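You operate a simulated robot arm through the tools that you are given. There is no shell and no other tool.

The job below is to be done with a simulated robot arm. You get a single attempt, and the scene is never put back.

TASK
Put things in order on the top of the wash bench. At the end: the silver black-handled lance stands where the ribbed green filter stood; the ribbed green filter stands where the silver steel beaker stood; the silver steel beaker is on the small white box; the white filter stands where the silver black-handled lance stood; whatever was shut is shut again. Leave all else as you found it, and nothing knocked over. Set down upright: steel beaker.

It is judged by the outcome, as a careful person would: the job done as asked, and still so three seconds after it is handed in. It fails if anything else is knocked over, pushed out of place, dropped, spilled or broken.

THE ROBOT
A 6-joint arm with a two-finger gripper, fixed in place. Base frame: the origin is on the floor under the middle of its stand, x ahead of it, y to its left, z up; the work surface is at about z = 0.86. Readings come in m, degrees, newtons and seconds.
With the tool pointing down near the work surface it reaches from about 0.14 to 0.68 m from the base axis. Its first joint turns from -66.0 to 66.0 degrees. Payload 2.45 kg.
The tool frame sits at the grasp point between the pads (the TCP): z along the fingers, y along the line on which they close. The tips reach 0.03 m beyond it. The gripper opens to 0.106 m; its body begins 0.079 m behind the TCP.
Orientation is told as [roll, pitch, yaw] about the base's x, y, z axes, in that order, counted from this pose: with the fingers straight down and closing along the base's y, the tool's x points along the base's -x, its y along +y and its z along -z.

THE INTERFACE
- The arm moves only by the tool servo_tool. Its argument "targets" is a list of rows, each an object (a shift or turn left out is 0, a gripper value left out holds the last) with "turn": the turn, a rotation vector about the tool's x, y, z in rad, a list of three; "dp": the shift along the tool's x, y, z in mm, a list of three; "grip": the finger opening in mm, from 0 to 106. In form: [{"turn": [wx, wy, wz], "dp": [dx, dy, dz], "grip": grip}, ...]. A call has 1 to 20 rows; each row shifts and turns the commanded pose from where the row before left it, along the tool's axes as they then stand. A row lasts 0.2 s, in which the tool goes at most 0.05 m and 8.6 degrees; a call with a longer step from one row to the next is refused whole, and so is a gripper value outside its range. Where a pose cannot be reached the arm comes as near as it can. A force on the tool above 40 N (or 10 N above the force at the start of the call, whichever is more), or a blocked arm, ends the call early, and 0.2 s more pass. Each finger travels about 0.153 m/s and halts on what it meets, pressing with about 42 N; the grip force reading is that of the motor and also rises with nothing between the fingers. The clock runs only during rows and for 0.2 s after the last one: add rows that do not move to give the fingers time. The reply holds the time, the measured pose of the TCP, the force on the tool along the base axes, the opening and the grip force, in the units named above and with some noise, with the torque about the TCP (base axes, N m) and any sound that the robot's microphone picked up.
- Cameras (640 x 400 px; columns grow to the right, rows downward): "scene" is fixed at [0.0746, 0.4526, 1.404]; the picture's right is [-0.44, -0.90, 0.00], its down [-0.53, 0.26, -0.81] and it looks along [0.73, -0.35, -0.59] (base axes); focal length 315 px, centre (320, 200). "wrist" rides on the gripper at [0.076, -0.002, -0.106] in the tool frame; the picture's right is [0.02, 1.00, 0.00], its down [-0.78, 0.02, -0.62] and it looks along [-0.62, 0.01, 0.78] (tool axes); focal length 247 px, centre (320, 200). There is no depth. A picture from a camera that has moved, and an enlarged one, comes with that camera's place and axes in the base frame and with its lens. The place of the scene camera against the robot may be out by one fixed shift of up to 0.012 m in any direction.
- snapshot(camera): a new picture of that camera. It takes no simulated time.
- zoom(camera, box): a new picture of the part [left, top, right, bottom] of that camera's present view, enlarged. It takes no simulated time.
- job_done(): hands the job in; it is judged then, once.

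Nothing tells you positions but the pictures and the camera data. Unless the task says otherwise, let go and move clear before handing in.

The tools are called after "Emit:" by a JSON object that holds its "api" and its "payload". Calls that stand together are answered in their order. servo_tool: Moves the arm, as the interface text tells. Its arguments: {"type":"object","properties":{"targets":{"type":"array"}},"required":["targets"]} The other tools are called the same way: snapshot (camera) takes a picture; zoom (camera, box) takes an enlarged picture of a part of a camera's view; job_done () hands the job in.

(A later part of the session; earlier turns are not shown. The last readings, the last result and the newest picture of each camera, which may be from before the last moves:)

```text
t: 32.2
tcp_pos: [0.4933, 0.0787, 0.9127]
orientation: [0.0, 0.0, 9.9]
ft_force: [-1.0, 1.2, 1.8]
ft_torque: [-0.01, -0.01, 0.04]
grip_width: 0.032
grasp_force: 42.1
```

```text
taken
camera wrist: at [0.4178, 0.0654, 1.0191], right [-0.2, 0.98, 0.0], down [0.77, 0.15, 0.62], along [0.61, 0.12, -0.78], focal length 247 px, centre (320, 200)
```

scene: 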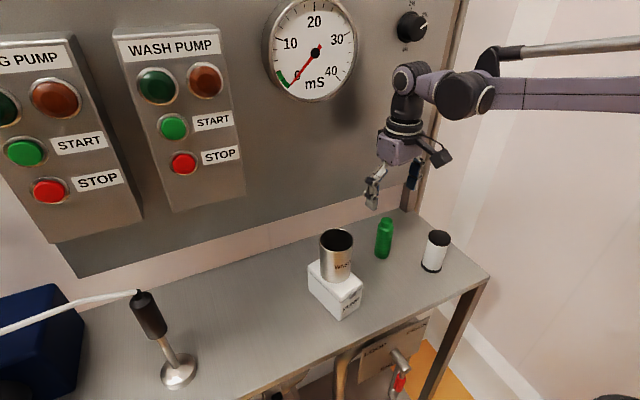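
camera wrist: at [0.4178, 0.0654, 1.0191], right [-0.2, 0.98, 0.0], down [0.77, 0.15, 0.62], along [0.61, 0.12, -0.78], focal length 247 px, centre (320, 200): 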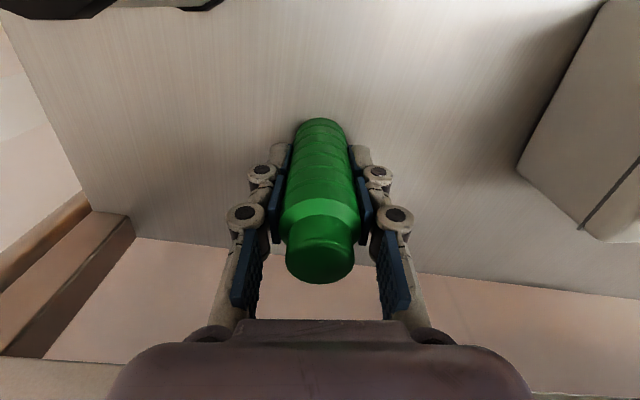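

The green filter is held at 32 mm. I'll lift it high enough to pass over the beaker.

Emit:
{"api": "servo_tool", "payload": {"targets": [{"dp": [0, 0, -8]}, {"dp": [0, 0, -18]}, {"dp": [0, 0, -25]}, {"dp": [0, 0, -25]}, {"dp": [0, 0, -25]}, {"dp": [0, 0, -25]}, {"dp": [0, 0, -25]}, {"dp": [0, 0, -25]}, {"dp": [0, 0, -25]}, {"dp": [0, 0, -15]}, {"dp": [0, 0, 0]}]}}

Emit:
{"api": "snapshot", "payload": {"camera": "scene"}}

Emit:
{"api": "snapshot", "payload": {"camera": "wrist"}}

```text
t: 34.6
tcp_pos: [0.4913, 0.0789, 1.1291]
orientation: [0.1, 0.0, 10.0]
ft_force: [-0.7, -0.2, -0.3]
ft_torque: [0.0, 0.03, -0.01]
grip_width: 0.0321
grasp_force: 42.2
```

```text
taken
```

scene: 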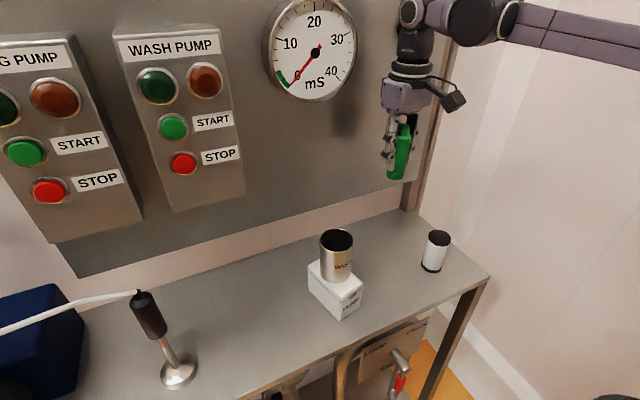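

```text
taken
camera wrist: at [0.4169, 0.0652, 1.2355], right [-0.2, 0.98, 0.0], down [0.77, 0.15, 0.62], along [0.61, 0.12, -0.78], focal length 247 px, centre (320, 200)
```

wrist: 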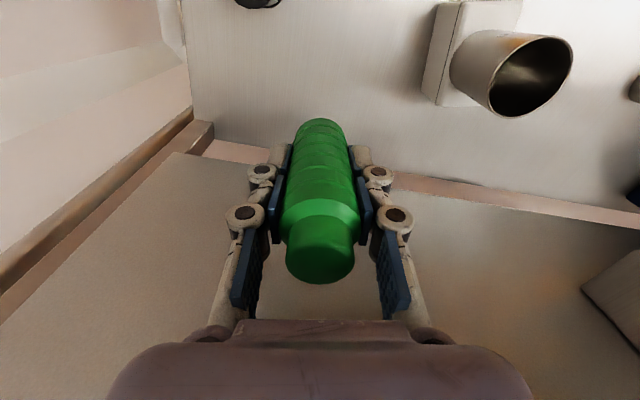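

Held securely. I'll rotate to yaw 45° and carry it over to the beaker's old spot at (0.430, 0.420).

Emit:
{"api": "servo_tool", "payload": {"targets": [{"turn": [0, 0, -0.102]}, {"turn": [0, 0, -0.102]}, {"turn": [0, 0, -0.102]}, {"turn": [0, 0, -0.102]}, {"turn": [0, 0, -0.102]}, {"turn": [0, 0, -0.102]}, {"dp": [-7, 10, 0]}, {"dp": [-14.1, 20.3, 0]}, {"dp": [-14.1, 20.3, 0]}, {"dp": [-14.1, 20.3, 0]}, {"dp": [-14.1, 20.3, 0]}, {"dp": [-14.1, 20.3, 0]}, {"dp": [-14.1, 20.3, 0]}, {"dp": [-14.1, 20.3, 0]}, {"dp": [-14.1, 20.3, 0]}, {"dp": [-14.1, 20.3, 0]}, {"dp": [-14.1, 20.3, 0]}, {"dp": [0, 0, 0]}]}}

Emit:
{"api": "snapshot", "payload": {"camera": "scene"}}

```text
t: 38.4
tcp_pos: [0.4466, 0.3347, 1.1284]
orientation: [0.0, -0.1, 44.9]
ft_force: [-0.7, 0.3, 0.0]
ft_torque: [0.02, 0.03, -0.03]
grip_width: 0.0319
grasp_force: 41.9
```

```text
taken
```

scene: 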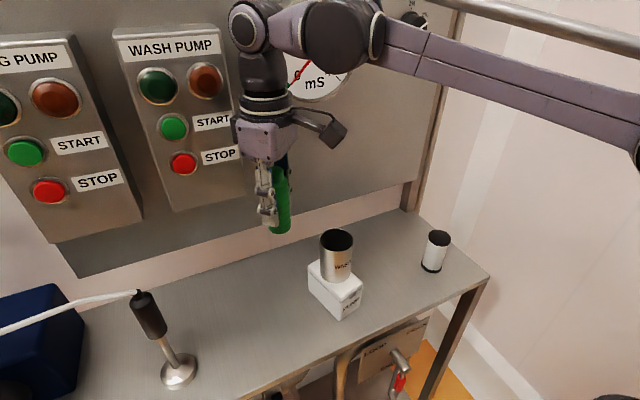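

Emit:
{"api": "servo_tool", "payload": {"targets": [{"dp": [-12.1, 18, 5]}, {"dp": [-12.1, 18, 10]}, {"dp": [-12.1, 18, 10]}, {"dp": [-12.3, 18.1, 10]}, {"dp": [0, 0, 20]}, {"dp": [0, 0, 20]}, {"dp": [0, 0, 20]}, {"dp": [0, 0, 0]}]}}

Emit:
{"api": "snapshot", "payload": {"camera": "scene"}}

Emit:
{"api": "snapshot", "payload": {"camera": "wrist"}}

```text
t: 40.2
tcp_pos: [0.4281, 0.4199, 1.0329]
orientation: [0.0, 0.1, 45.1]
ft_force: [0.3, 0.3, -0.2]
ft_torque: [0.02, 0.01, -0.02]
grip_width: 0.0321
grasp_force: 41.9
```

```text
taken
```

scene: 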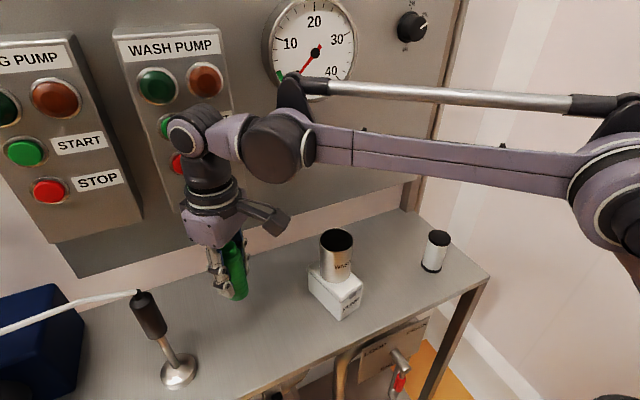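

```text
taken
camera wrist: at [0.3769, 0.3664, 1.1403], right [-0.72, 0.69, 0.0], down [0.54, 0.57, 0.62], along [0.43, 0.45, -0.78], focal length 247 px, centre (320, 200)
```

wrist: 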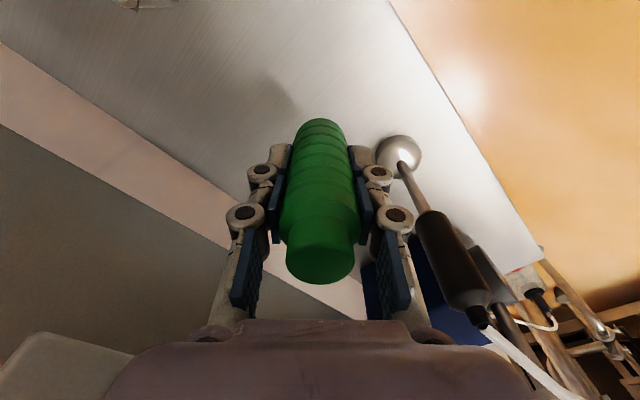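

Emit:
{"api": "servo_tool", "payload": {"targets": [{"dp": [-1.4, -1.3, 20]}, {"dp": [0, 0, 22]}, {"dp": [0, 0, 22]}, {"dp": [0, 0, 20]}, {"dp": [0, 0, 16]}, {"dp": [0, 0, 10]}, {"dp": [0, 0, 0]}]}}

Emit:
{"api": "zoom", "payload": {"camera": "scene", "box": [140, 240, 300, 400]}}

```text
t: 41.8
tcp_pos: [0.4307, 0.4192, 0.9234]
orientation: [0.0, 0.0, 45.1]
ft_force: [0.0, 0.1, 0.1]
ft_torque: [0.01, 0.01, 0.0]
grip_width: 0.0319
grasp_force: 41.8
```

```text
2.50 times, centred on (220, 320) of scene
camera zoom: at [0.0746, 0.4526, 1.404], right [-0.44, -0.9, 0.0], down [-0.53, 0.26, -0.81], along [0.73, -0.35, -0.59], focal length 788 px, centre (570, -100)
```

zoom: 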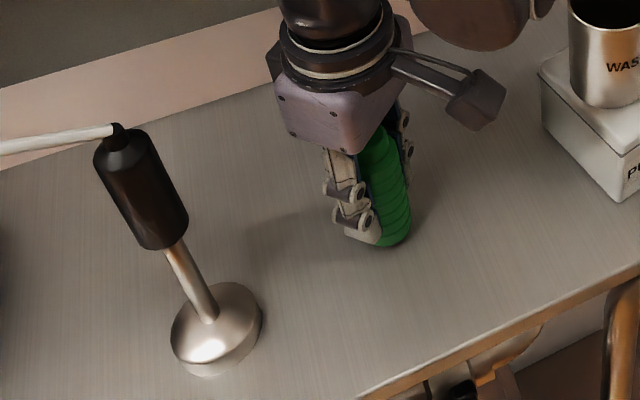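

Emit:
{"api": "servo_tool", "payload": {"targets": [{"dp": [0, 0, 4]}, {"dp": [0, 0, 3]}, {"dp": [0, 0, 0]}]}}

```text
t: 42.6
tcp_pos: [0.4317, 0.4198, 0.9162]
orientation: [0.0, 0.0, 45.2]
ft_force: [0.0, 0.3, -0.9]
ft_torque: [0.0, -0.01, -0.02]
grip_width: 0.0321
grasp_force: 42.2
```

Emit:
{"api": "servo_tool", "payload": {"targets": [{"dp": [0, 0, 2]}, {"dp": [0, 0, 0]}]}}

```text
t: 43.2
tcp_pos: [0.4316, 0.42, 0.9151]
orientation: [0.0, 0.0, 45.1]
ft_force: [-0.4, -0.2, -1.2]
ft_torque: [0.02, -0.01, 0.01]
grip_width: 0.0319
grasp_force: 42.0
```

Emit:
{"api": "servo_tool", "payload": {"targets": [{"dp": [0, 0, 1.5]}, {"dp": [0, 0, 0]}]}}

```text
t: 43.8
tcp_pos: [0.4309, 0.4194, 0.9139]
orientation: [0.0, 0.1, 45.1]
ft_force: [0.0, 1.0, -0.3]
ft_torque: [-0.01, -0.04, 0.01]
grip_width: 0.0319
grasp_force: 42.1
```

Emit:
{"api": "servo_tool", "payload": {"targets": [{"dp": [0, 0, 1.2]}, {"dp": [0, 0, 0]}]}}

```text
t: 44.4
tcp_pos: [0.4327, 0.4198, 0.9116]
orientation: [0.0, 0.0, 45.0]
ft_force: [0.8, 0.5, 11.5]
ft_torque: [-0.02, 0.07, 0.01]
grip_width: 0.032
grasp_force: 42.0
```

Contact. I'll ease off slightly, open partway, and check.

Emit:
{"api": "servo_tool", "payload": {"targets": [{"dp": [0, 0, -0.6]}, {"dp": [0, 0, 0], "grip": 40}, {"dp": [0, 0, 0], "grip": 55}, {"dp": [0, 0, 0], "grip": 80}, {"dp": [0, 0, 0]}]}}

Emit:
{"api": "snapshot", "payload": {"camera": "wrist"}}

Emit:
{"api": "zoom", "payload": {"camera": "scene", "box": [140, 240, 300, 400]}}

```text
t: 45.6
tcp_pos: [0.4309, 0.4207, 0.9125]
orientation: [0.0, -0.1, 45.1]
ft_force: [0.4, 0.3, 0.5]
ft_torque: [0.02, 0.02, -0.02]
grip_width: 0.0801
grasp_force: 0.1
```

```text
taken
camera wrist: at [0.379, 0.3659, 1.019], right [-0.72, 0.69, 0.0], down [0.54, 0.57, 0.62], along [0.43, 0.45, -0.78], focal length 247 px, centre (320, 200)
```

wrist: 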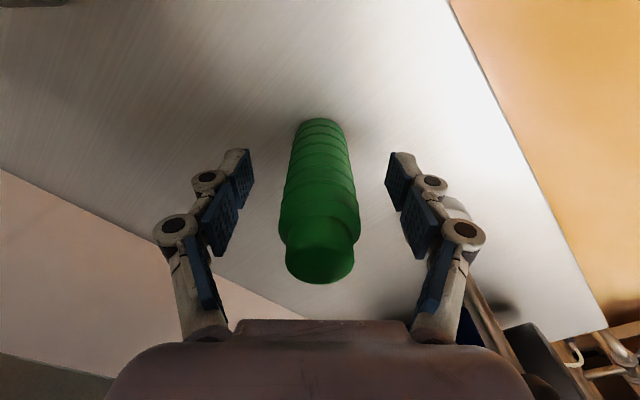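

```text
2.50 times, centred on (220, 320) of scene
camera zoom: at [0.0746, 0.4526, 1.404], right [-0.44, -0.9, 0.0], down [-0.53, 0.26, -0.81], along [0.73, -0.35, -0.59], focal length 788 px, centre (570, -100)
```

zoom: 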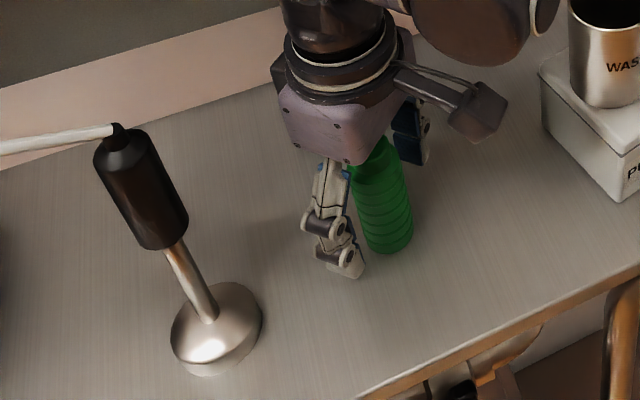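

The green filter is standing in place. I'll rise clear and back off toward the robot, then tilt the tool 45° so it faces the lance handle from the robot side, clear of the hose.

Emit:
{"api": "servo_tool", "payload": {"targets": [{"dp": [0, 0, -15]}, {"dp": [0, 0, -25]}, {"dp": [0, 0, -25]}, {"dp": [0, 0, -25]}, {"dp": [0, 0, -25]}, {"dp": [0, 0, -25]}, {"dp": [0, 0, -25]}, {"dp": [0, 0, -22]}, {"dp": [4, 22, 0]}, {"dp": [4, 22, 0]}, {"dp": [4, 22, 0]}, {"dp": [3, 21, 0]}, {"dp": [0, 0, 0]}]}}

Emit:
{"api": "snapshot", "payload": {"camera": "scene"}}

Emit:
{"api": "snapshot", "payload": {"camera": "wrist"}}

```text
t: 48.4
tcp_pos: [0.3587, 0.4709, 1.0999]
orientation: [0.1, 0.0, 45.0]
ft_force: [0.8, -0.3, -0.1]
ft_torque: [0.02, 0.0, -0.01]
grip_width: 0.08
grasp_force: 0.0
```

```text
taken
```

scene: 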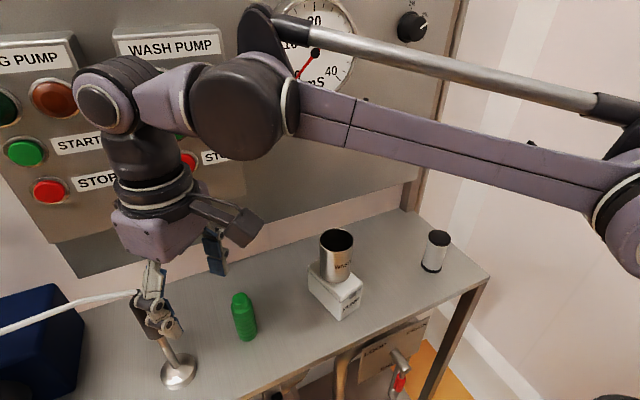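

```text
taken
camera wrist: at [0.3062, 0.4164, 1.2063], right [-0.72, 0.69, 0.0], down [0.54, 0.57, 0.62], along [0.43, 0.45, -0.78], focal length 247 px, centre (320, 200)
```

wrist: 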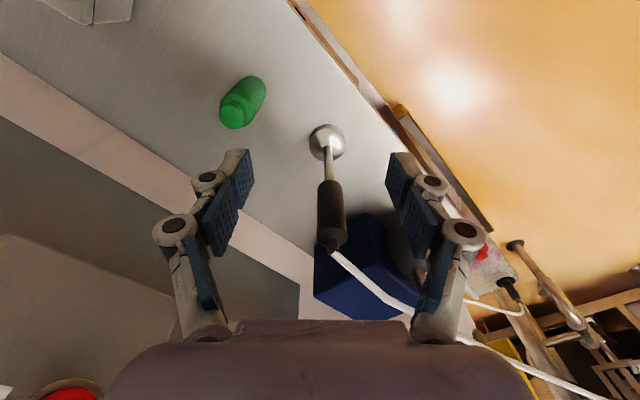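

Emit:
{"api": "zoom", "payload": {"camera": "wrist", "box": [240, 110, 440, 270]}}

```text
2.50 times, centred on (340, 190) of wrist
camera zoom: at [0.3062, 0.4164, 1.2063], right [-0.72, 0.69, 0.0], down [0.54, 0.57, 0.62], along [0.43, 0.45, -0.78], focal length 617 px, centre (270, 225)
```

zoom: 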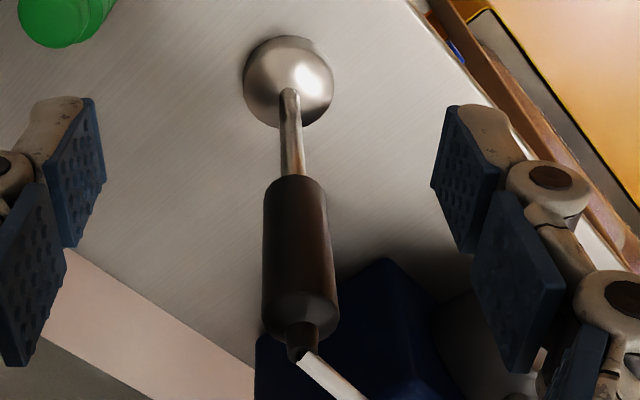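

The lance axis is at about (0.410, 0.539), with the handle from z≈0.97 to 1.06 and about 29 mm thick. Next I'll align the yaw to 52.7° and tilt 45°.

Emit:
{"api": "servo_tool", "payload": {"targets": [{"turn": [0, 0, -0.134]}, {"turn": [0, -0.131, 0]}, {"turn": [0, -0.131, 0]}, {"turn": [0, -0.131, 0]}, {"turn": [0, -0.131, 0]}, {"turn": [0, -0.131, 0]}, {"turn": [0, -0.13, 0]}, {"dp": [0, 0, 0]}]}}

Emit:
{"api": "snapshot", "payload": {"camera": "scene"}}

Emit:
{"api": "snapshot", "payload": {"camera": "wrist"}}

```text
t: 50.2
tcp_pos: [0.3578, 0.4694, 1.1001]
orientation: [0.1, -45.2, 52.6]
ft_force: [0.5, -0.5, 0.2]
ft_torque: [0.01, -0.02, 0.0]
grip_width: 0.08
grasp_force: 0.1
```

```text
taken
```

scene: 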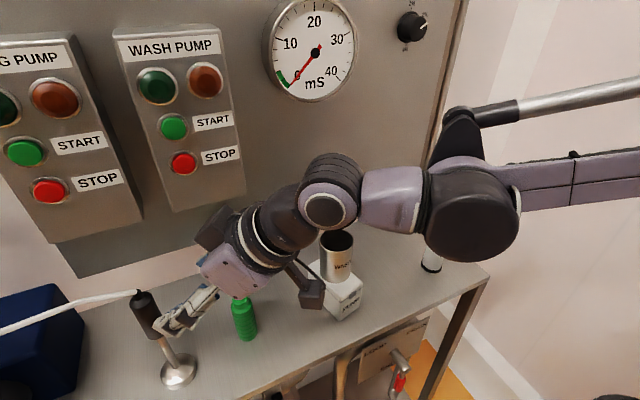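

```text
taken
camera wrist: at [0.2825, 0.3678, 1.1209], right [-0.8, 0.59, -0.02], down [0.05, 0.1, 0.99], along [0.59, 0.8, -0.11], focal length 247 px, centre (320, 200)
```

wrist: 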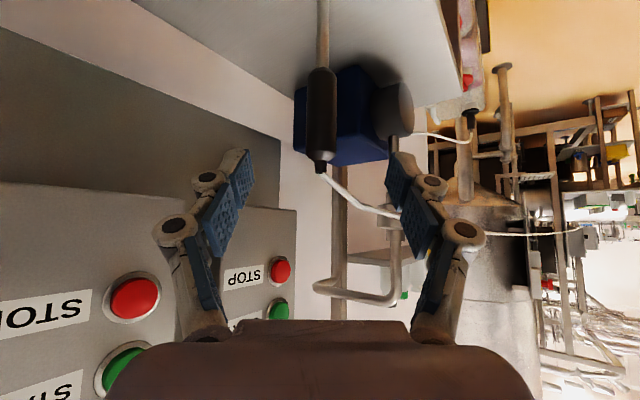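

The tool is aligned on the handle. I'll advance along the tool axis most of the way and check.

Emit:
{"api": "servo_tool", "payload": {"targets": [{"dp": [0, 0, 18]}, {"dp": [0, 0, 20]}, {"dp": [0, 0, 20]}, {"dp": [0, 0, 20]}, {"dp": [0, 0, 12]}, {"dp": [0, 0, 0]}]}}

Emit:
{"api": "snapshot", "payload": {"camera": "scene"}}

Emit:
{"api": "snapshot", "payload": {"camera": "wrist"}}

```text
t: 51.6
tcp_pos: [0.3977, 0.5212, 1.036]
orientation: [0.0, -44.9, 52.8]
ft_force: [0.0, -0.6, -0.3]
ft_torque: [-0.01, 0.0, 0.01]
grip_width: 0.0798
grasp_force: 0.0
```

```text
taken
```

scene: 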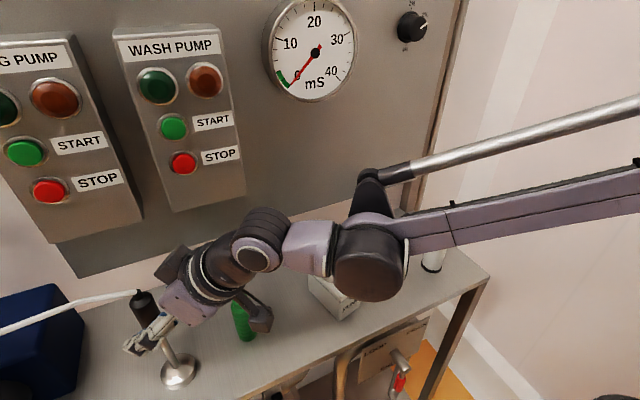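

```text
taken
camera wrist: at [0.3211, 0.4189, 1.0568], right [-0.8, 0.59, -0.02], down [0.06, 0.1, 0.99], along [0.59, 0.8, -0.11], focal length 247 px, centre (320, 200)
```

wrist: 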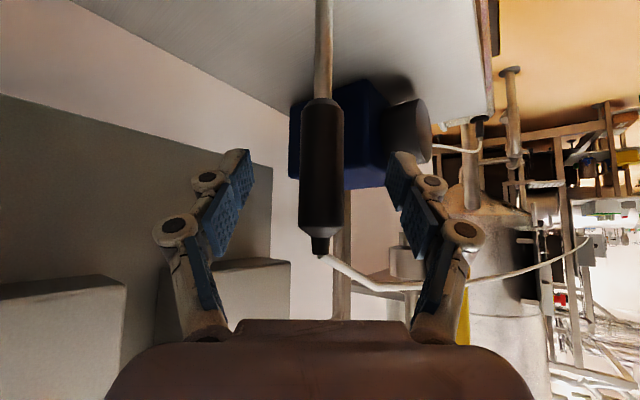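

The handle sits centred between the fingers, and the hose is clear. I'll advance the last 32 mm and close.

Emit:
{"api": "servo_tool", "payload": {"targets": [{"dp": [1, 0, 16]}, {"dp": [1, 0, 16]}, {"dp": [0, 0, 0]}]}}

Emit:
{"api": "snapshot", "payload": {"camera": "wrist"}}

Emit:
{"api": "zoom", "payload": {"camera": "scene", "box": [90, 220, 290, 400]}}

```text
t: 52.4
tcp_pos: [0.4093, 0.538, 1.0117]
orientation: [0.0, -45.0, 52.7]
ft_force: [0.7, 0.6, 0.0]
ft_torque: [-0.02, 0.01, -0.02]
grip_width: 0.0801
grasp_force: 0.1
```

```text
taken
camera wrist: at [0.3338, 0.4358, 1.0332], right [-0.8, 0.59, -0.02], down [0.06, 0.1, 0.99], along [0.59, 0.8, -0.11], focal length 247 px, centre (320, 200)
```

wrist: 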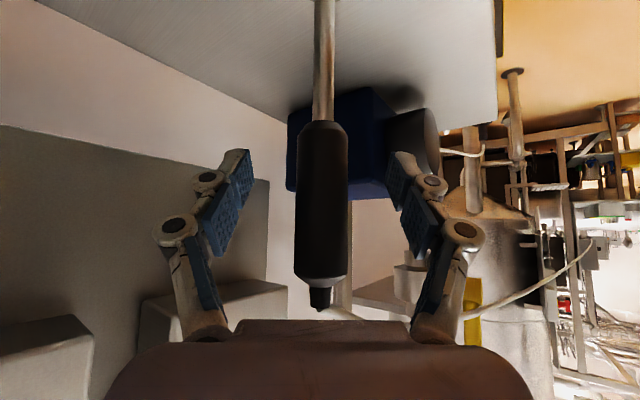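

```text
2.22 times, centred on (190, 310) of scene
camera zoom: at [0.0746, 0.4526, 1.404], right [-0.44, -0.9, 0.0], down [-0.53, 0.26, -0.81], along [0.73, -0.35, -0.59], focal length 701 px, centre (609, -44)
```

zoom: 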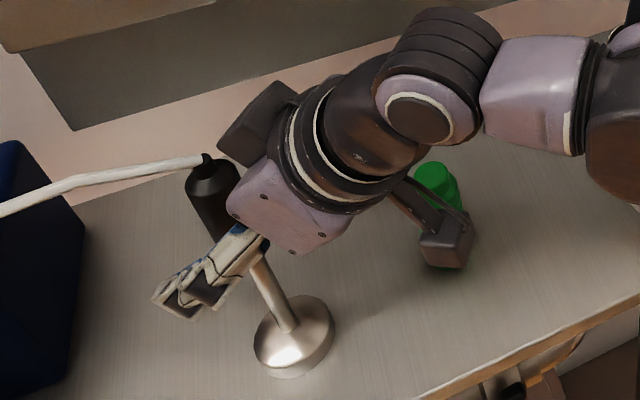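

Emit:
{"api": "servo_tool", "payload": {"targets": [{"grip": 60}, {"grip": 45}, {"grip": 35}, {"grip": 25}, {"grip": 20}, {"dp": [0, 0, 0]}]}}

Emit:
{"api": "snapshot", "payload": {"camera": "wrist"}}

```text
t: 53.8
tcp_pos: [0.4097, 0.538, 1.0126]
orientation: [-0.1, -45.0, 52.7]
ft_force: [-2.0, 0.5, -0.7]
ft_torque: [0.13, 0.05, -0.01]
grip_width: 0.0252
grasp_force: 42.2
```

```text
taken
camera wrist: at [0.3336, 0.4358, 1.0334], right [-0.8, 0.59, -0.02], down [0.06, 0.1, 0.99], along [0.59, 0.8, -0.11], focal length 247 px, centre (320, 200)
```

wrist: 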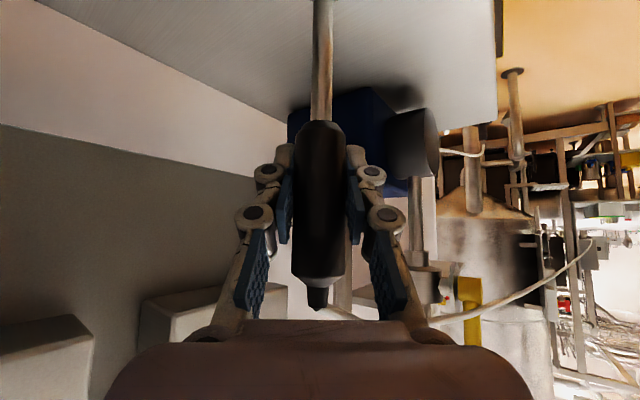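

The handle is gripped. I'll lift a little vertically to feel the weight and the pull of the hose.

Emit:
{"api": "servo_tool", "payload": {"targets": [{"dp": [-3.5, 0, -3.5]}, {"dp": [-7, 0, -7]}, {"dp": [-7, 0, -7]}, {"dp": [0, 0, 0]}, {"dp": [0, 0, 0]}]}}

Emit:
{"api": "snapshot", "payload": {"camera": "scene"}}

Emit:
{"api": "snapshot", "payload": {"camera": "wrist"}}

```text
t: 55.0
tcp_pos: [0.4099, 0.5396, 1.0372]
orientation: [0.1, -45.0, 52.8]
ft_force: [-0.1, 0.1, -3.7]
ft_torque: [-0.01, -0.03, 0.03]
grip_width: 0.0254
grasp_force: 41.9
```

```text
taken
```

scene: 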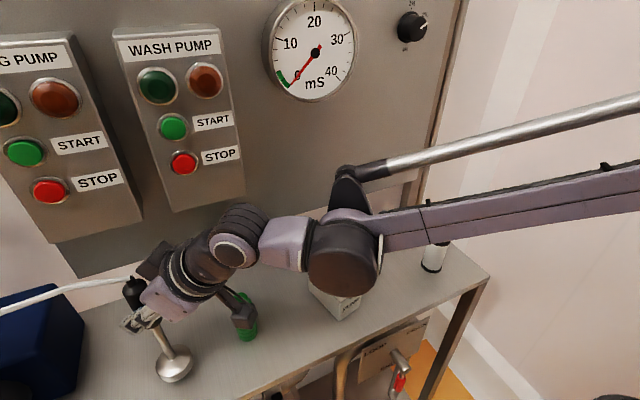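

```text
taken
camera wrist: at [0.3339, 0.4363, 1.0582], right [-0.8, 0.59, -0.02], down [0.06, 0.1, 0.99], along [0.59, 0.8, -0.11], focal length 247 px, centre (320, 200)
```

wrist: 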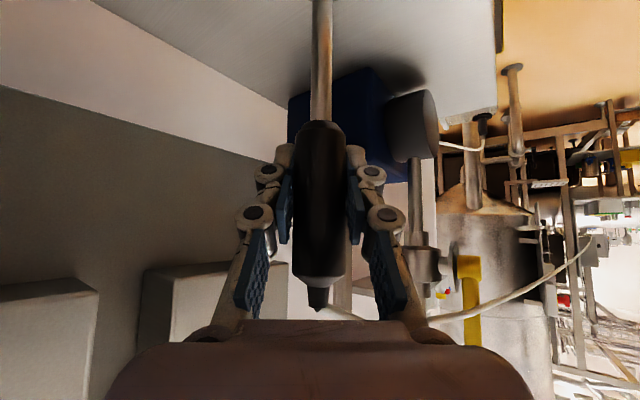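

The lance weighs about 4 N and there's no noticeable hose pull. I'll raise it vertically well above everything else, then pull it inward.

Emit:
{"api": "servo_tool", "payload": {"targets": [{"dp": [-8, 0, -8]}, {"dp": [-14, 0, -14]}, {"dp": [-14, 0, -14]}, {"dp": [-14, 0, -14]}, {"dp": [-14, 0, -14]}, {"dp": [-14, 0, -14]}, {"dp": [-14, 0, -14]}, {"dp": [-14, 0, -14]}, {"dp": [-9, 0, -9]}, {"dp": [0, 0, 0]}]}}

Emit:
{"api": "snapshot", "payload": {"camera": "scene"}}

Emit:
{"api": "snapshot", "payload": {"camera": "wrist"}}

```text
t: 57.2
tcp_pos: [0.4104, 0.5377, 1.2006]
orientation: [0.0, -45.0, 52.7]
ft_force: [-0.8, 0.8, -3.6]
ft_torque: [0.0, 0.0, 0.01]
grip_width: 0.0249
grasp_force: 42.0
```

```text
taken
```

scene: 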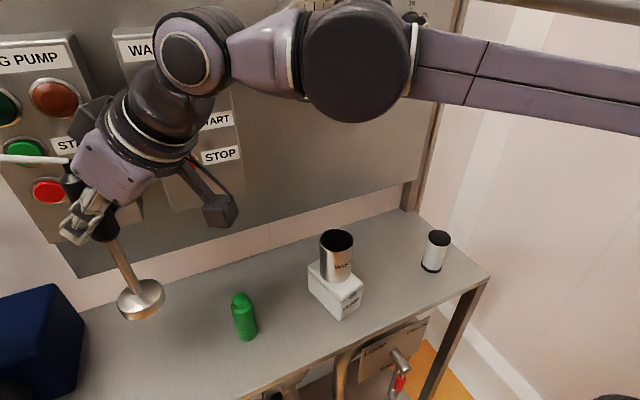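

```text
taken
camera wrist: at [0.3346, 0.4354, 1.2206], right [-0.8, 0.59, -0.02], down [0.06, 0.1, 0.99], along [0.59, 0.8, -0.11], focal length 247 px, centre (320, 200)
```

wrist: 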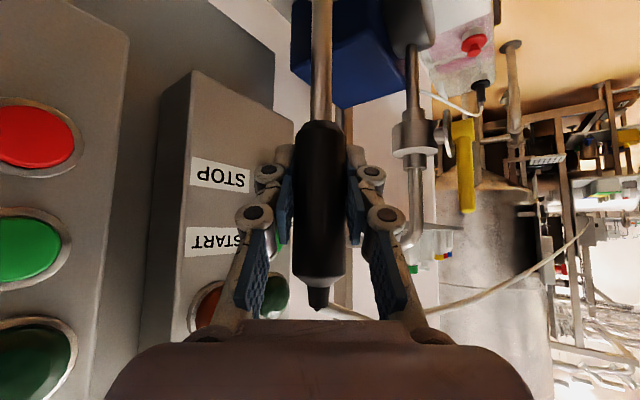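

It hangs vertical with no snagging. I'll pull inward 100 mm and swing the tool's yaw to about 9°, keeping the lance vertical.

Emit:
{"api": "servo_tool", "payload": {"targets": [{"dp": [10, 0, -10]}, {"dp": [15, 0, -15]}, {"dp": [15, 0, -15]}, {"dp": [15, 0, -15]}, {"dp": [10, 0, -10]}, {"dp": [5, 0, -5]}, {"turn": [0.0601, 0, 0.0601]}, {"turn": [0.0601, 0, 0.0601]}, {"turn": [0.0601, 0, 0.0601]}, {"dp": [0, 0, 0]}]}}

Emit:
{"api": "snapshot", "payload": {"camera": "scene"}}

```text
t: 59.4
tcp_pos: [0.3514, 0.4588, 1.1995]
orientation: [-0.1, -45.1, 37.9]
ft_force: [0.2, 0.8, -3.6]
ft_torque: [0.02, 0.02, 0.02]
grip_width: 0.0249
grasp_force: 41.8
```

```text
taken
```

scene: 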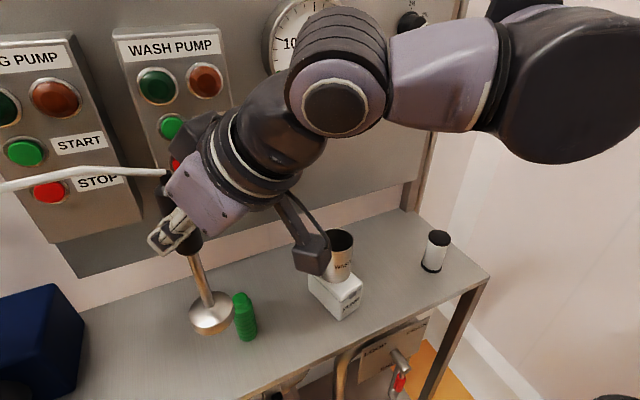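

Emit:
{"api": "servo_tool", "payload": {"targets": [{"turn": [0.0601, 0, 0.0601]}, {"turn": [0.0601, 0, 0.0601]}, {"turn": [0.0601, 0, 0.0601]}, {"turn": [0.0601, 0, 0.0601]}, {"turn": [0.0601, 0, 0.0601]}, {"turn": [0.0601, 0, 0.0601]}, {"dp": [0, 0, 0]}]}}

Emit:
{"api": "snapshot", "payload": {"camera": "scene"}}

```text
t: 61.0
tcp_pos: [0.3686, 0.4496, 1.1993]
orientation: [0.1, -45.0, 8.8]
ft_force: [0.5, -0.4, -4.3]
ft_torque: [-0.01, -0.02, -0.02]
grip_width: 0.0256
grasp_force: 41.7
out of reach, approached as far as the arm can: row 4, 5, 6
```

```text
taken
```

scene: 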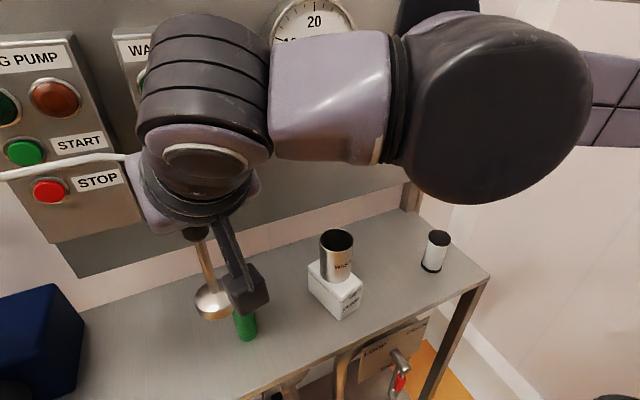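

The arm was near a joint limit, so the TCP shifted slightly, but the yaw is right. I'll now carry the lance along −y at this height, passing in front of the beaker.

Emit:
{"api": "servo_tool", "payload": {"targets": [{"dp": [1.3, -12, -1.3]}, {"dp": [2.7, -24, -2.7]}, {"dp": [2.7, -24, -2.7]}, {"dp": [2.7, -24, -2.7]}, {"dp": [2.7, -24, -2.7]}, {"dp": [2.7, -24, -2.7]}, {"dp": [2.7, -24, -2.7]}, {"dp": [2.7, -24, -2.7]}, {"dp": [0, 0, 0]}]}}

Emit:
{"api": "snapshot", "payload": {"camera": "scene"}}

Emit:
{"api": "snapshot", "payload": {"camera": "wrist"}}

```text
t: 63.0
tcp_pos: [0.3691, 0.2677, 1.1998]
orientation: [-0.1, -45.0, 9.0]
ft_force: [0.4, -0.5, -3.2]
ft_torque: [0.01, -0.02, 0.03]
grip_width: 0.0252
grasp_force: 41.9
```

```text
taken
```

scene: 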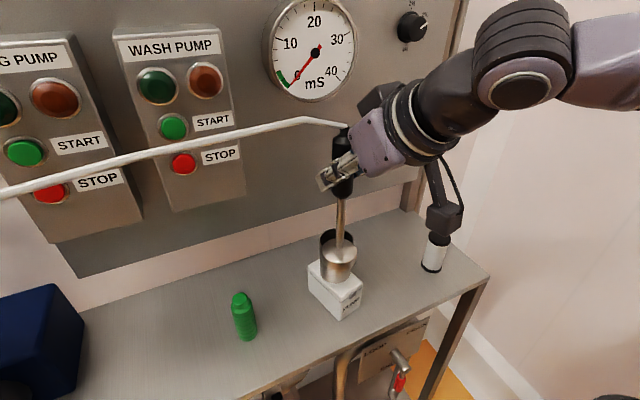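

```text
taken
camera wrist: at [0.242, 0.2474, 1.2206], right [-0.17, 0.99, -0.01], down [0.11, 0.03, 0.99], along [0.98, 0.17, -0.11], focal length 247 px, centre (320, 200)
```

wrist: 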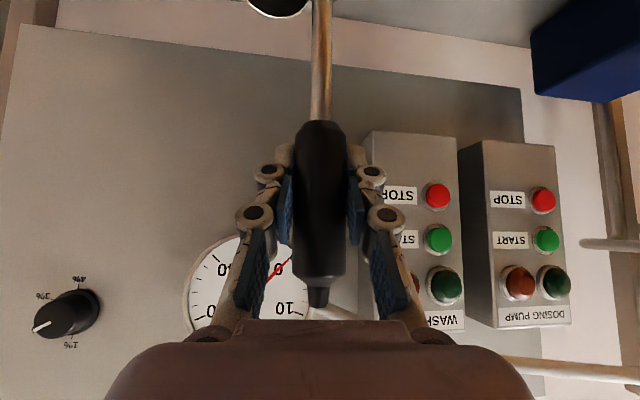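

Emit:
{"api": "servo_tool", "payload": {"targets": [{"dp": [2.7, -24, -2.7]}, {"dp": [2.7, -24, -2.7]}, {"dp": [2.7, -24, -2.7]}, {"dp": [2.7, -24, -2.7]}, {"dp": [2.7, -24, -2.7]}, {"dp": [2.7, -24, -2.7]}, {"dp": [2.7, -24, -2.7]}, {"dp": [1.5, -14, -1.5]}, {"dp": [0, 0, 0]}]}}

Emit:
{"api": "snapshot", "payload": {"camera": "scene"}}

```text
t: 65.0
tcp_pos: [0.3698, 0.0825, 1.199]
orientation: [0.0, -45.2, 8.9]
ft_force: [-0.9, -0.4, -3.3]
ft_torque: [0.02, 0.02, 0.0]
grip_width: 0.0253
grasp_force: 42.0
```

```text
taken
```

scene: 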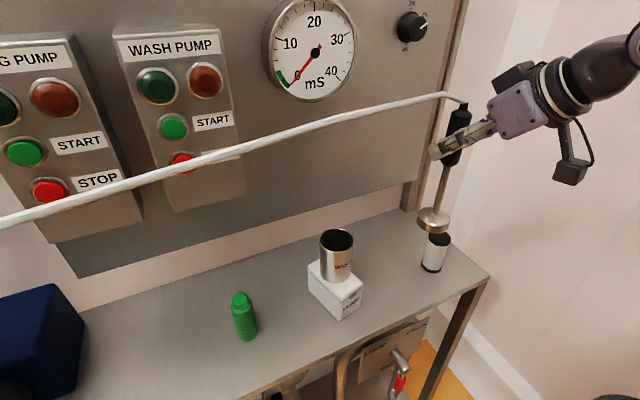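

Emit:
{"api": "servo_tool", "payload": {"targets": [{"dp": [-10, -2.7, 10]}, {"dp": [-14, -3.8, 14]}, {"dp": [-14, -3.8, 14]}, {"dp": [-14, -3.8, 14]}, {"dp": [-14, -3.8, 14]}, {"dp": [-12, -3.2, 12]}, {"dp": [-6.8, -1.8, 6.8]}, {"dp": [0, 0, 0]}]}}

Emit:
{"api": "snapshot", "payload": {"camera": "scene"}}

Emit:
{"api": "snapshot", "payload": {"camera": "wrist"}}

```text
t: 66.8
tcp_pos: [0.491, 0.0796, 1.2]
orientation: [0.0, -45.0, 9.0]
ft_force: [-0.6, -0.6, -3.9]
ft_torque: [0.01, 0.0, 0.02]
grip_width: 0.0252
grasp_force: 42.3
```

```text
taken
```

scene: 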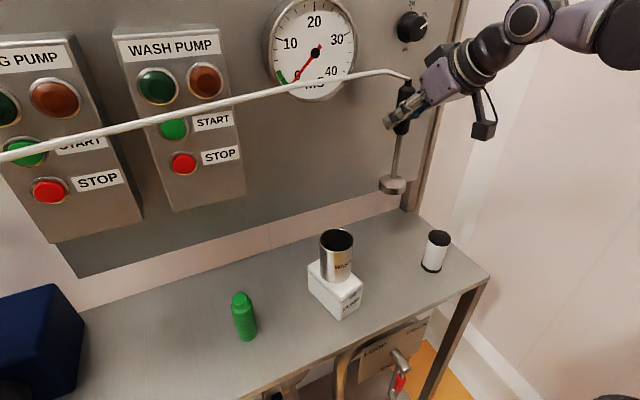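

```text
taken
camera wrist: at [0.3638, 0.0591, 1.221], right [-0.17, 0.99, -0.01], down [0.11, 0.03, 0.99], along [0.98, 0.17, -0.11], focal length 247 px, centre (320, 200)
```

wrist: 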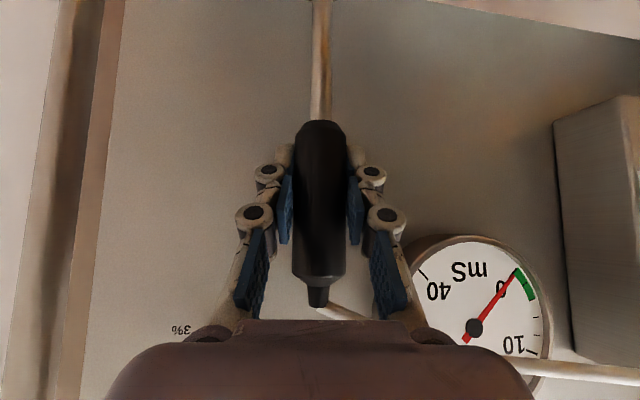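

The lance is over the green filter's old spot. I'll lower it in stages, watching the hose's clearance over the beaker.

Emit:
{"api": "servo_tool", "payload": {"targets": [{"dp": [7.5, -1, 7.5]}, {"dp": [14, 0, 14]}, {"dp": [14, 0, 14]}, {"dp": [14, 0, 14]}, {"dp": [14, 0, 14]}, {"dp": [10, 0, 10]}, {"dp": [0, 0, 0]}]}}

Emit:
{"api": "snapshot", "payload": {"camera": "scene"}}

Emit:
{"api": "snapshot", "payload": {"camera": "wrist"}}

```text
t: 68.4
tcp_pos: [0.4893, 0.0775, 1.0959]
orientation: [-0.1, -45.0, 8.9]
ft_force: [-0.2, -0.6, -3.4]
ft_torque: [-0.03, -0.01, -0.01]
grip_width: 0.0251
grasp_force: 42.0
```

```text
taken
```

scene: 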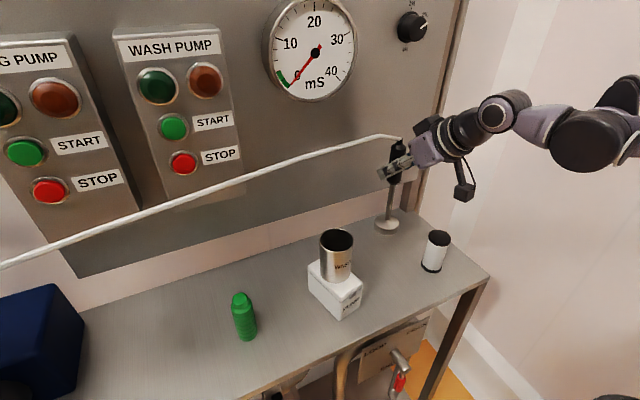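

```text
taken
camera wrist: at [0.363, 0.0579, 1.1161], right [-0.17, 0.99, -0.01], down [0.11, 0.03, 0.99], along [0.98, 0.17, -0.11], focal length 247 px, centre (320, 200)
```

wrist: 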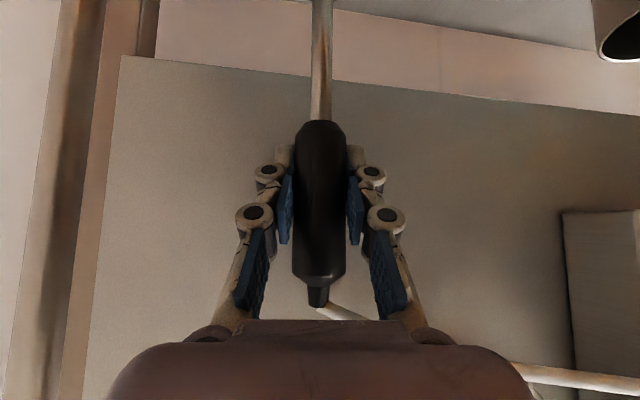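

Emit:
{"api": "servo_tool", "payload": {"targets": [{"dp": [13, 0, 15]}, {"dp": [14, 0, 14]}, {"dp": [12, 0, 12]}, {"dp": [9, 0, 9]}, {"dp": [4.5, 0, 4.5]}, {"dp": [0, 0, 0]}]}}

Emit:
{"api": "snapshot", "payload": {"camera": "scene"}}

Emit:
{"api": "zoom", "payload": {"camera": "scene", "box": [300, 150, 480, 290]}}

```text
t: 69.8
tcp_pos: [0.4921, 0.0771, 1.0187]
orientation: [0.0, -45.0, 8.8]
ft_force: [0.1, 0.0, -2.7]
ft_torque: [0.01, -0.01, -0.01]
grip_width: 0.0255
grasp_force: 41.9
```

```text
taken
```

scene: 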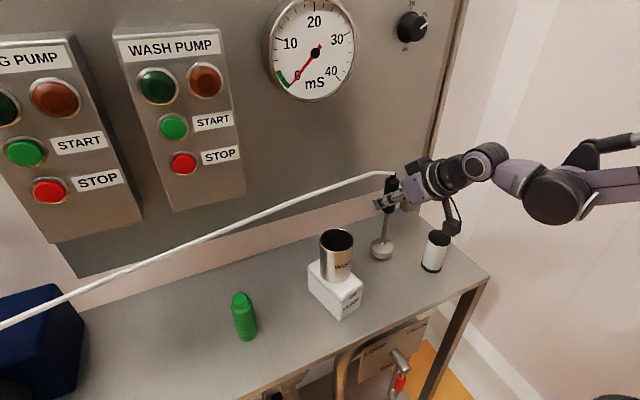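

```text
2.86 times, centred on (390, 220) of scene
camera zoom: at [0.0746, 0.4527, 1.404], right [-0.44, -0.9, 0.0], down [-0.53, 0.26, -0.81], along [0.73, -0.35, -0.59], focal length 901 px, centre (120, 143)
```

zoom: 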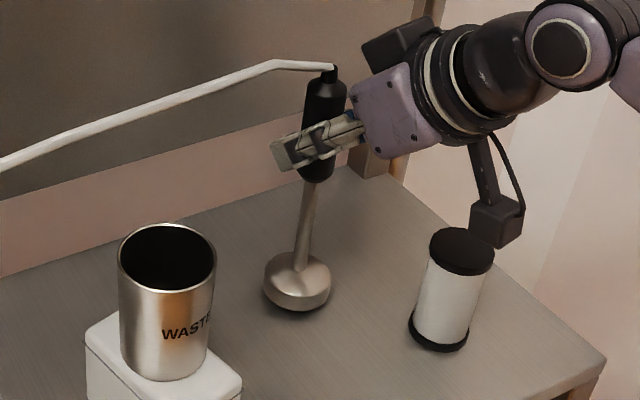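

Emit:
{"api": "servo_tool", "payload": {"targets": [{"dp": [1.4, 0, 1.4]}, {"dp": [1.4, 0, 1.4]}, {"dp": [0, 0, 0]}]}}

```text
t: 70.6
tcp_pos: [0.4915, 0.0786, 1.0159]
orientation: [0.0, -45.0, 8.9]
ft_force: [0.1, 0.2, -3.2]
ft_torque: [0.0, -0.02, 0.02]
grip_width: 0.0249
grasp_force: 41.8
```

Emit:
{"api": "servo_tool", "payload": {"targets": [{"dp": [1.2, 0, 1.2]}, {"dp": [0, 0, 0]}]}}

```text
t: 71.2
tcp_pos: [0.493, 0.0792, 1.0144]
orientation: [0.0, -45.0, 8.9]
ft_force: [-0.4, 0.1, -3.4]
ft_torque: [-0.04, -0.04, 0.0]
grip_width: 0.0253
grasp_force: 42.0
```

Emit:
{"api": "servo_tool", "payload": {"targets": [{"dp": [0.9, 0, 0.9]}, {"dp": [0, 0, 0]}]}}

```text
t: 71.8
tcp_pos: [0.4924, 0.0801, 1.0133]
orientation: [0.0, -45.0, 8.9]
ft_force: [0.4, 0.5, -2.9]
ft_torque: [0.02, 0.04, 0.01]
grip_width: 0.0253
grasp_force: 42.1
```

Emit:
{"api": "servo_tool", "payload": {"targets": [{"dp": [0.9, 0, 0.9]}, {"dp": [0, 0, 0]}]}}

```text
t: 72.4
tcp_pos: [0.4919, 0.0795, 1.0116]
orientation: [0.0, -45.3, 8.8]
ft_force: [-5.7, -2.9, 19.2]
ft_torque: [-0.14, 0.88, 0.06]
grip_width: 0.0255
grasp_force: 42.3
```

Emit:
{"api": "servo_tool", "payload": {"targets": [{"dp": [-0.4, 0, -0.4]}, {"dp": [0, 0, 0]}]}}

```text
t: 73.0
tcp_pos: [0.4926, 0.0797, 1.0134]
orientation: [0.0, -45.1, 8.8]
ft_force: [1.3, -0.6, 8.1]
ft_torque: [-0.06, -0.31, 0.01]
grip_width: 0.0255
grasp_force: 41.7
```

Emit:
{"api": "servo_tool", "payload": {"targets": [{"grip": 28}, {"grip": 33}, {"grip": 45}, {"grip": 65}, {"grip": 80}, {"dp": [0, 0, 0]}]}}

Emit:
{"api": "snapshot", "payload": {"camera": "wrist"}}

Emit:
{"api": "zoom", "payload": {"camera": "scene", "box": [300, 150, 480, 290]}}

```text
t: 74.4
tcp_pos: [0.4905, 0.0797, 1.0125]
orientation: [-0.1, -44.9, 8.9]
ft_force: [0.1, 0.4, 0.3]
ft_torque: [-0.02, 0.02, 0.01]
grip_width: 0.0802
grasp_force: 0.1
```

```text
taken
camera wrist: at [0.3653, 0.0585, 1.0333], right [-0.17, 0.99, -0.01], down [0.11, 0.03, 0.99], along [0.98, 0.17, -0.11], focal length 247 px, centre (320, 200)
```

wrist: 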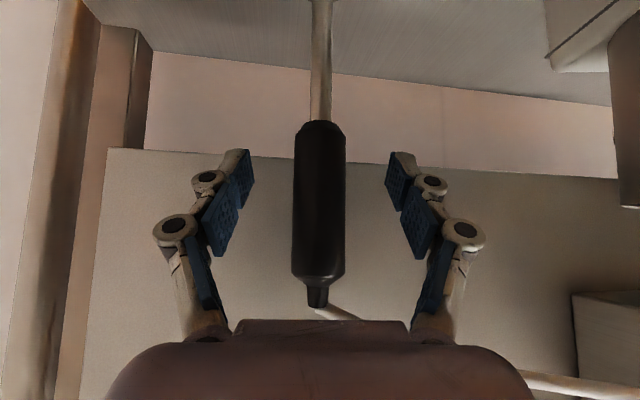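

```text
2.86 times, centred on (390, 220) of scene
camera zoom: at [0.0746, 0.4526, 1.404], right [-0.44, -0.9, 0.0], down [-0.53, 0.26, -0.81], along [0.73, -0.35, -0.59], focal length 901 px, centre (120, 143)
```

zoom: 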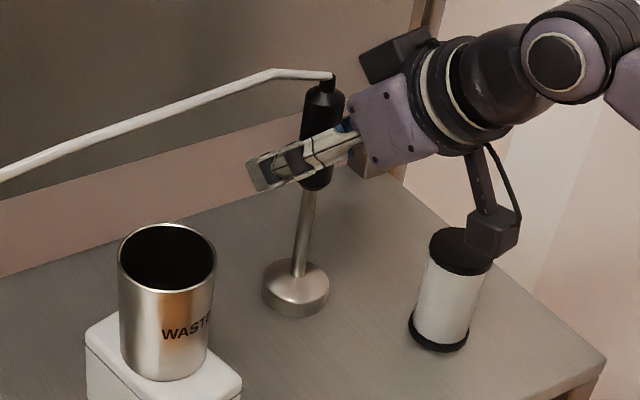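

The lance stands on its own. I'll retreat along the tool axis, away from the handle and hose.

Emit:
{"api": "servo_tool", "payload": {"targets": [{"dp": [0, 0, -12]}, {"dp": [0, 0, -20]}, {"dp": [0, 0, -20]}, {"dp": [0, 0, -20]}, {"dp": [0, 0, -20]}, {"dp": [0, 0, -20]}, {"dp": [0, 0, -20]}, {"dp": [0, 0, 0]}]}}

Emit:
{"api": "snapshot", "payload": {"camera": "wrist"}}

Emit:
{"api": "snapshot", "payload": {"camera": "scene"}}

```text
t: 76.2
tcp_pos: [0.3991, 0.0642, 1.1044]
orientation: [0.0, -45.0, 8.9]
ft_force: [-0.6, -0.4, 0.2]
ft_torque: [-0.01, -0.01, 0.0]
grip_width: 0.0802
grasp_force: 0.1
```

```text
taken
camera wrist: at [0.2724, 0.0442, 1.1269], right [-0.17, 0.99, -0.01], down [0.11, 0.03, 0.99], along [0.98, 0.17, -0.11], focal length 247 px, centre (320, 200)
```

wrist: 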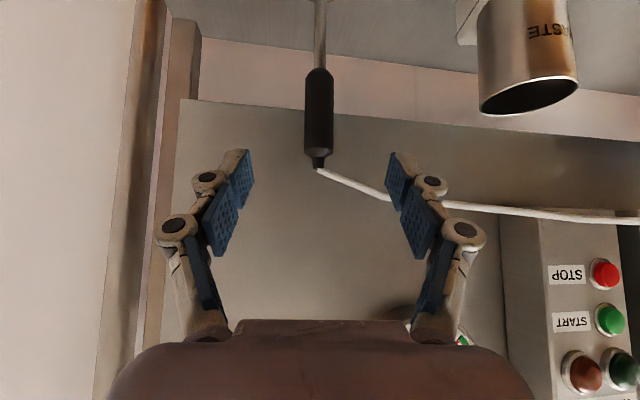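

```text
taken
```

scene: 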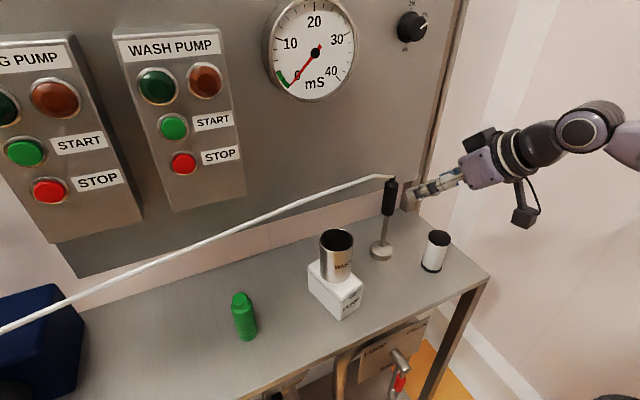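

All three so far are in place. The hose now crosses over the bench at about z=1.1, so I'll carry the white filter around the front and slide it in underneath. First I'll look straight down at the white filter to measure it.

Emit:
{"api": "servo_tool", "payload": {"targets": [{"dp": [7, -17, -7]}, {"dp": [7, -17, -7]}, {"dp": [7, -17, -7]}, {"dp": [7, -17, -7]}, {"turn": [0, 0.131, 0]}, {"turn": [0, 0.131, 0]}, {"turn": [0, 0.131, 0]}, {"turn": [0, 0.131, 0]}, {"turn": [0, 0.131, 0]}, {"turn": [0, 0.13, 0]}, {"dp": [0, 0, 0]}]}}

Emit:
{"api": "snapshot", "payload": {"camera": "wrist"}}

Emit:
{"api": "snapshot", "payload": {"camera": "scene"}}

```text
t: 78.6
tcp_pos: [0.3705, -0.0077, 1.1059]
orientation: [0.0, 0.1, 8.9]
ft_force: [-0.2, 0.0, -0.6]
ft_torque: [-0.01, -0.01, -0.02]
grip_width: 0.0799
grasp_force: 0.1
```

```text
taken
camera wrist: at [0.2967, -0.0213, 1.2119], right [-0.18, 0.98, 0.0], down [0.77, 0.14, 0.62], along [0.61, 0.11, -0.78], focal length 247 px, centre (320, 200)
```

wrist: 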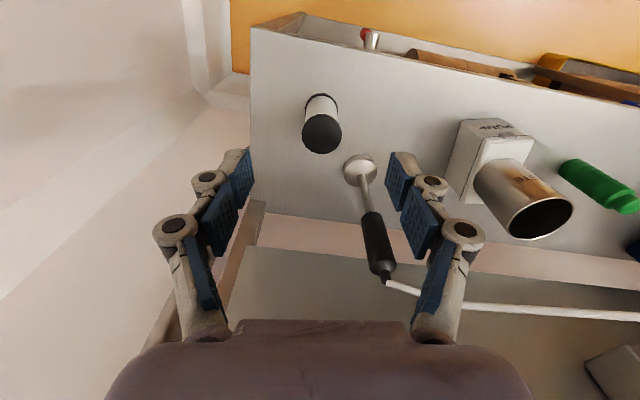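

```text
taken
```

scene: 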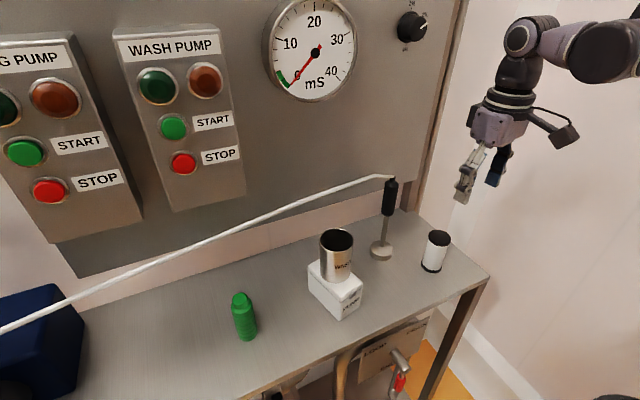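

Emit:
{"api": "zoom", "payload": {"camera": "wrist", "box": [260, 70, 420, 190]}}

```text
3.33 times, centred on (340, 130) of wrist
camera zoom: at [0.2967, -0.0213, 1.2119], right [-0.18, 0.98, 0.0], down [0.77, 0.14, 0.62], along [0.61, 0.11, -0.78], focal length 823 px, centre (253, 433)
```

zoom: 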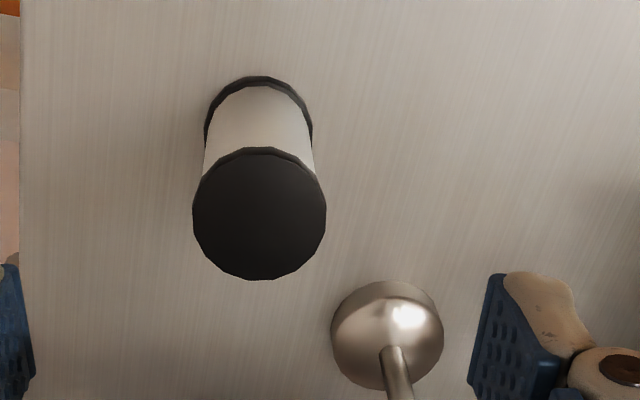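

The white filter is at about (0.410, 0.000), 45 mm in diameter, with its top near z=0.948. I'll tilt back to 45° at yaw 0 and move to a pre-grasp pose.

Emit:
{"api": "servo_tool", "payload": {"targets": [{"turn": [0, 0, 0.0777]}, {"turn": [0, 0, 0.0777]}, {"turn": [0, -0.131, 0]}, {"turn": [0, -0.131, 0]}, {"turn": [0, -0.131, 0]}, {"turn": [0, -0.131, 0]}, {"turn": [0, -0.131, 0]}, {"turn": [0, -0.13, 0]}, {"dp": [18.2, 1.2, 10.8]}, {"dp": [18.2, 1.2, 10.8]}, {"dp": [18.2, 1.2, 10.8]}, {"dp": [18.2, 1.2, 10.8]}, {"dp": [18.2, 1.3, 10.8]}, {"dp": [18.2, 1.3, 10.8]}, {"dp": [0, 0, 0]}]}}

Emit:
{"api": "snapshot", "payload": {"camera": "wrist"}}

Emit:
{"api": "snapshot", "payload": {"camera": "scene"}}

```text
t: 81.8
tcp_pos: [0.3406, -0.0019, 0.9814]
orientation: [-0.1, -44.9, 0.0]
ft_force: [-0.2, -0.1, 0.3]
ft_torque: [-0.03, 0.0, 0.01]
grip_width: 0.08
grasp_force: 0.1
```

```text
taken
camera wrist: at [0.2121, -0.0024, 1.0027], right [-0.02, 1.0, -0.01], down [0.11, 0.02, 0.99], along [0.99, 0.01, -0.11], focal length 247 px, centre (320, 200)
```

wrist: 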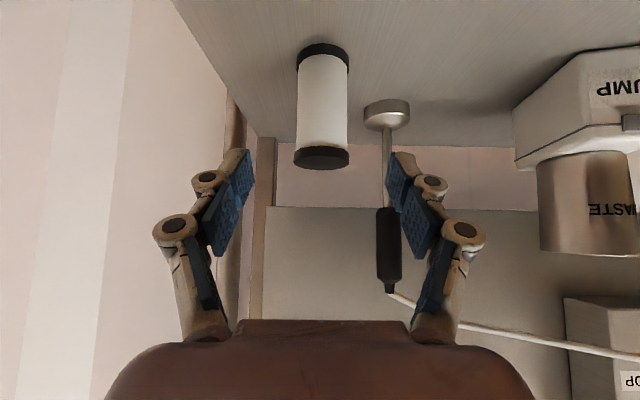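

```text
taken
```

scene: 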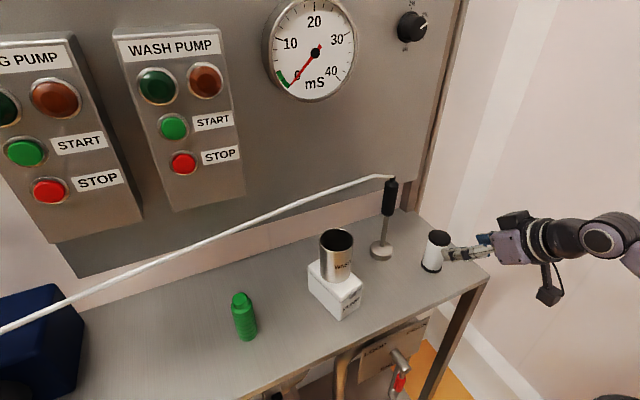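

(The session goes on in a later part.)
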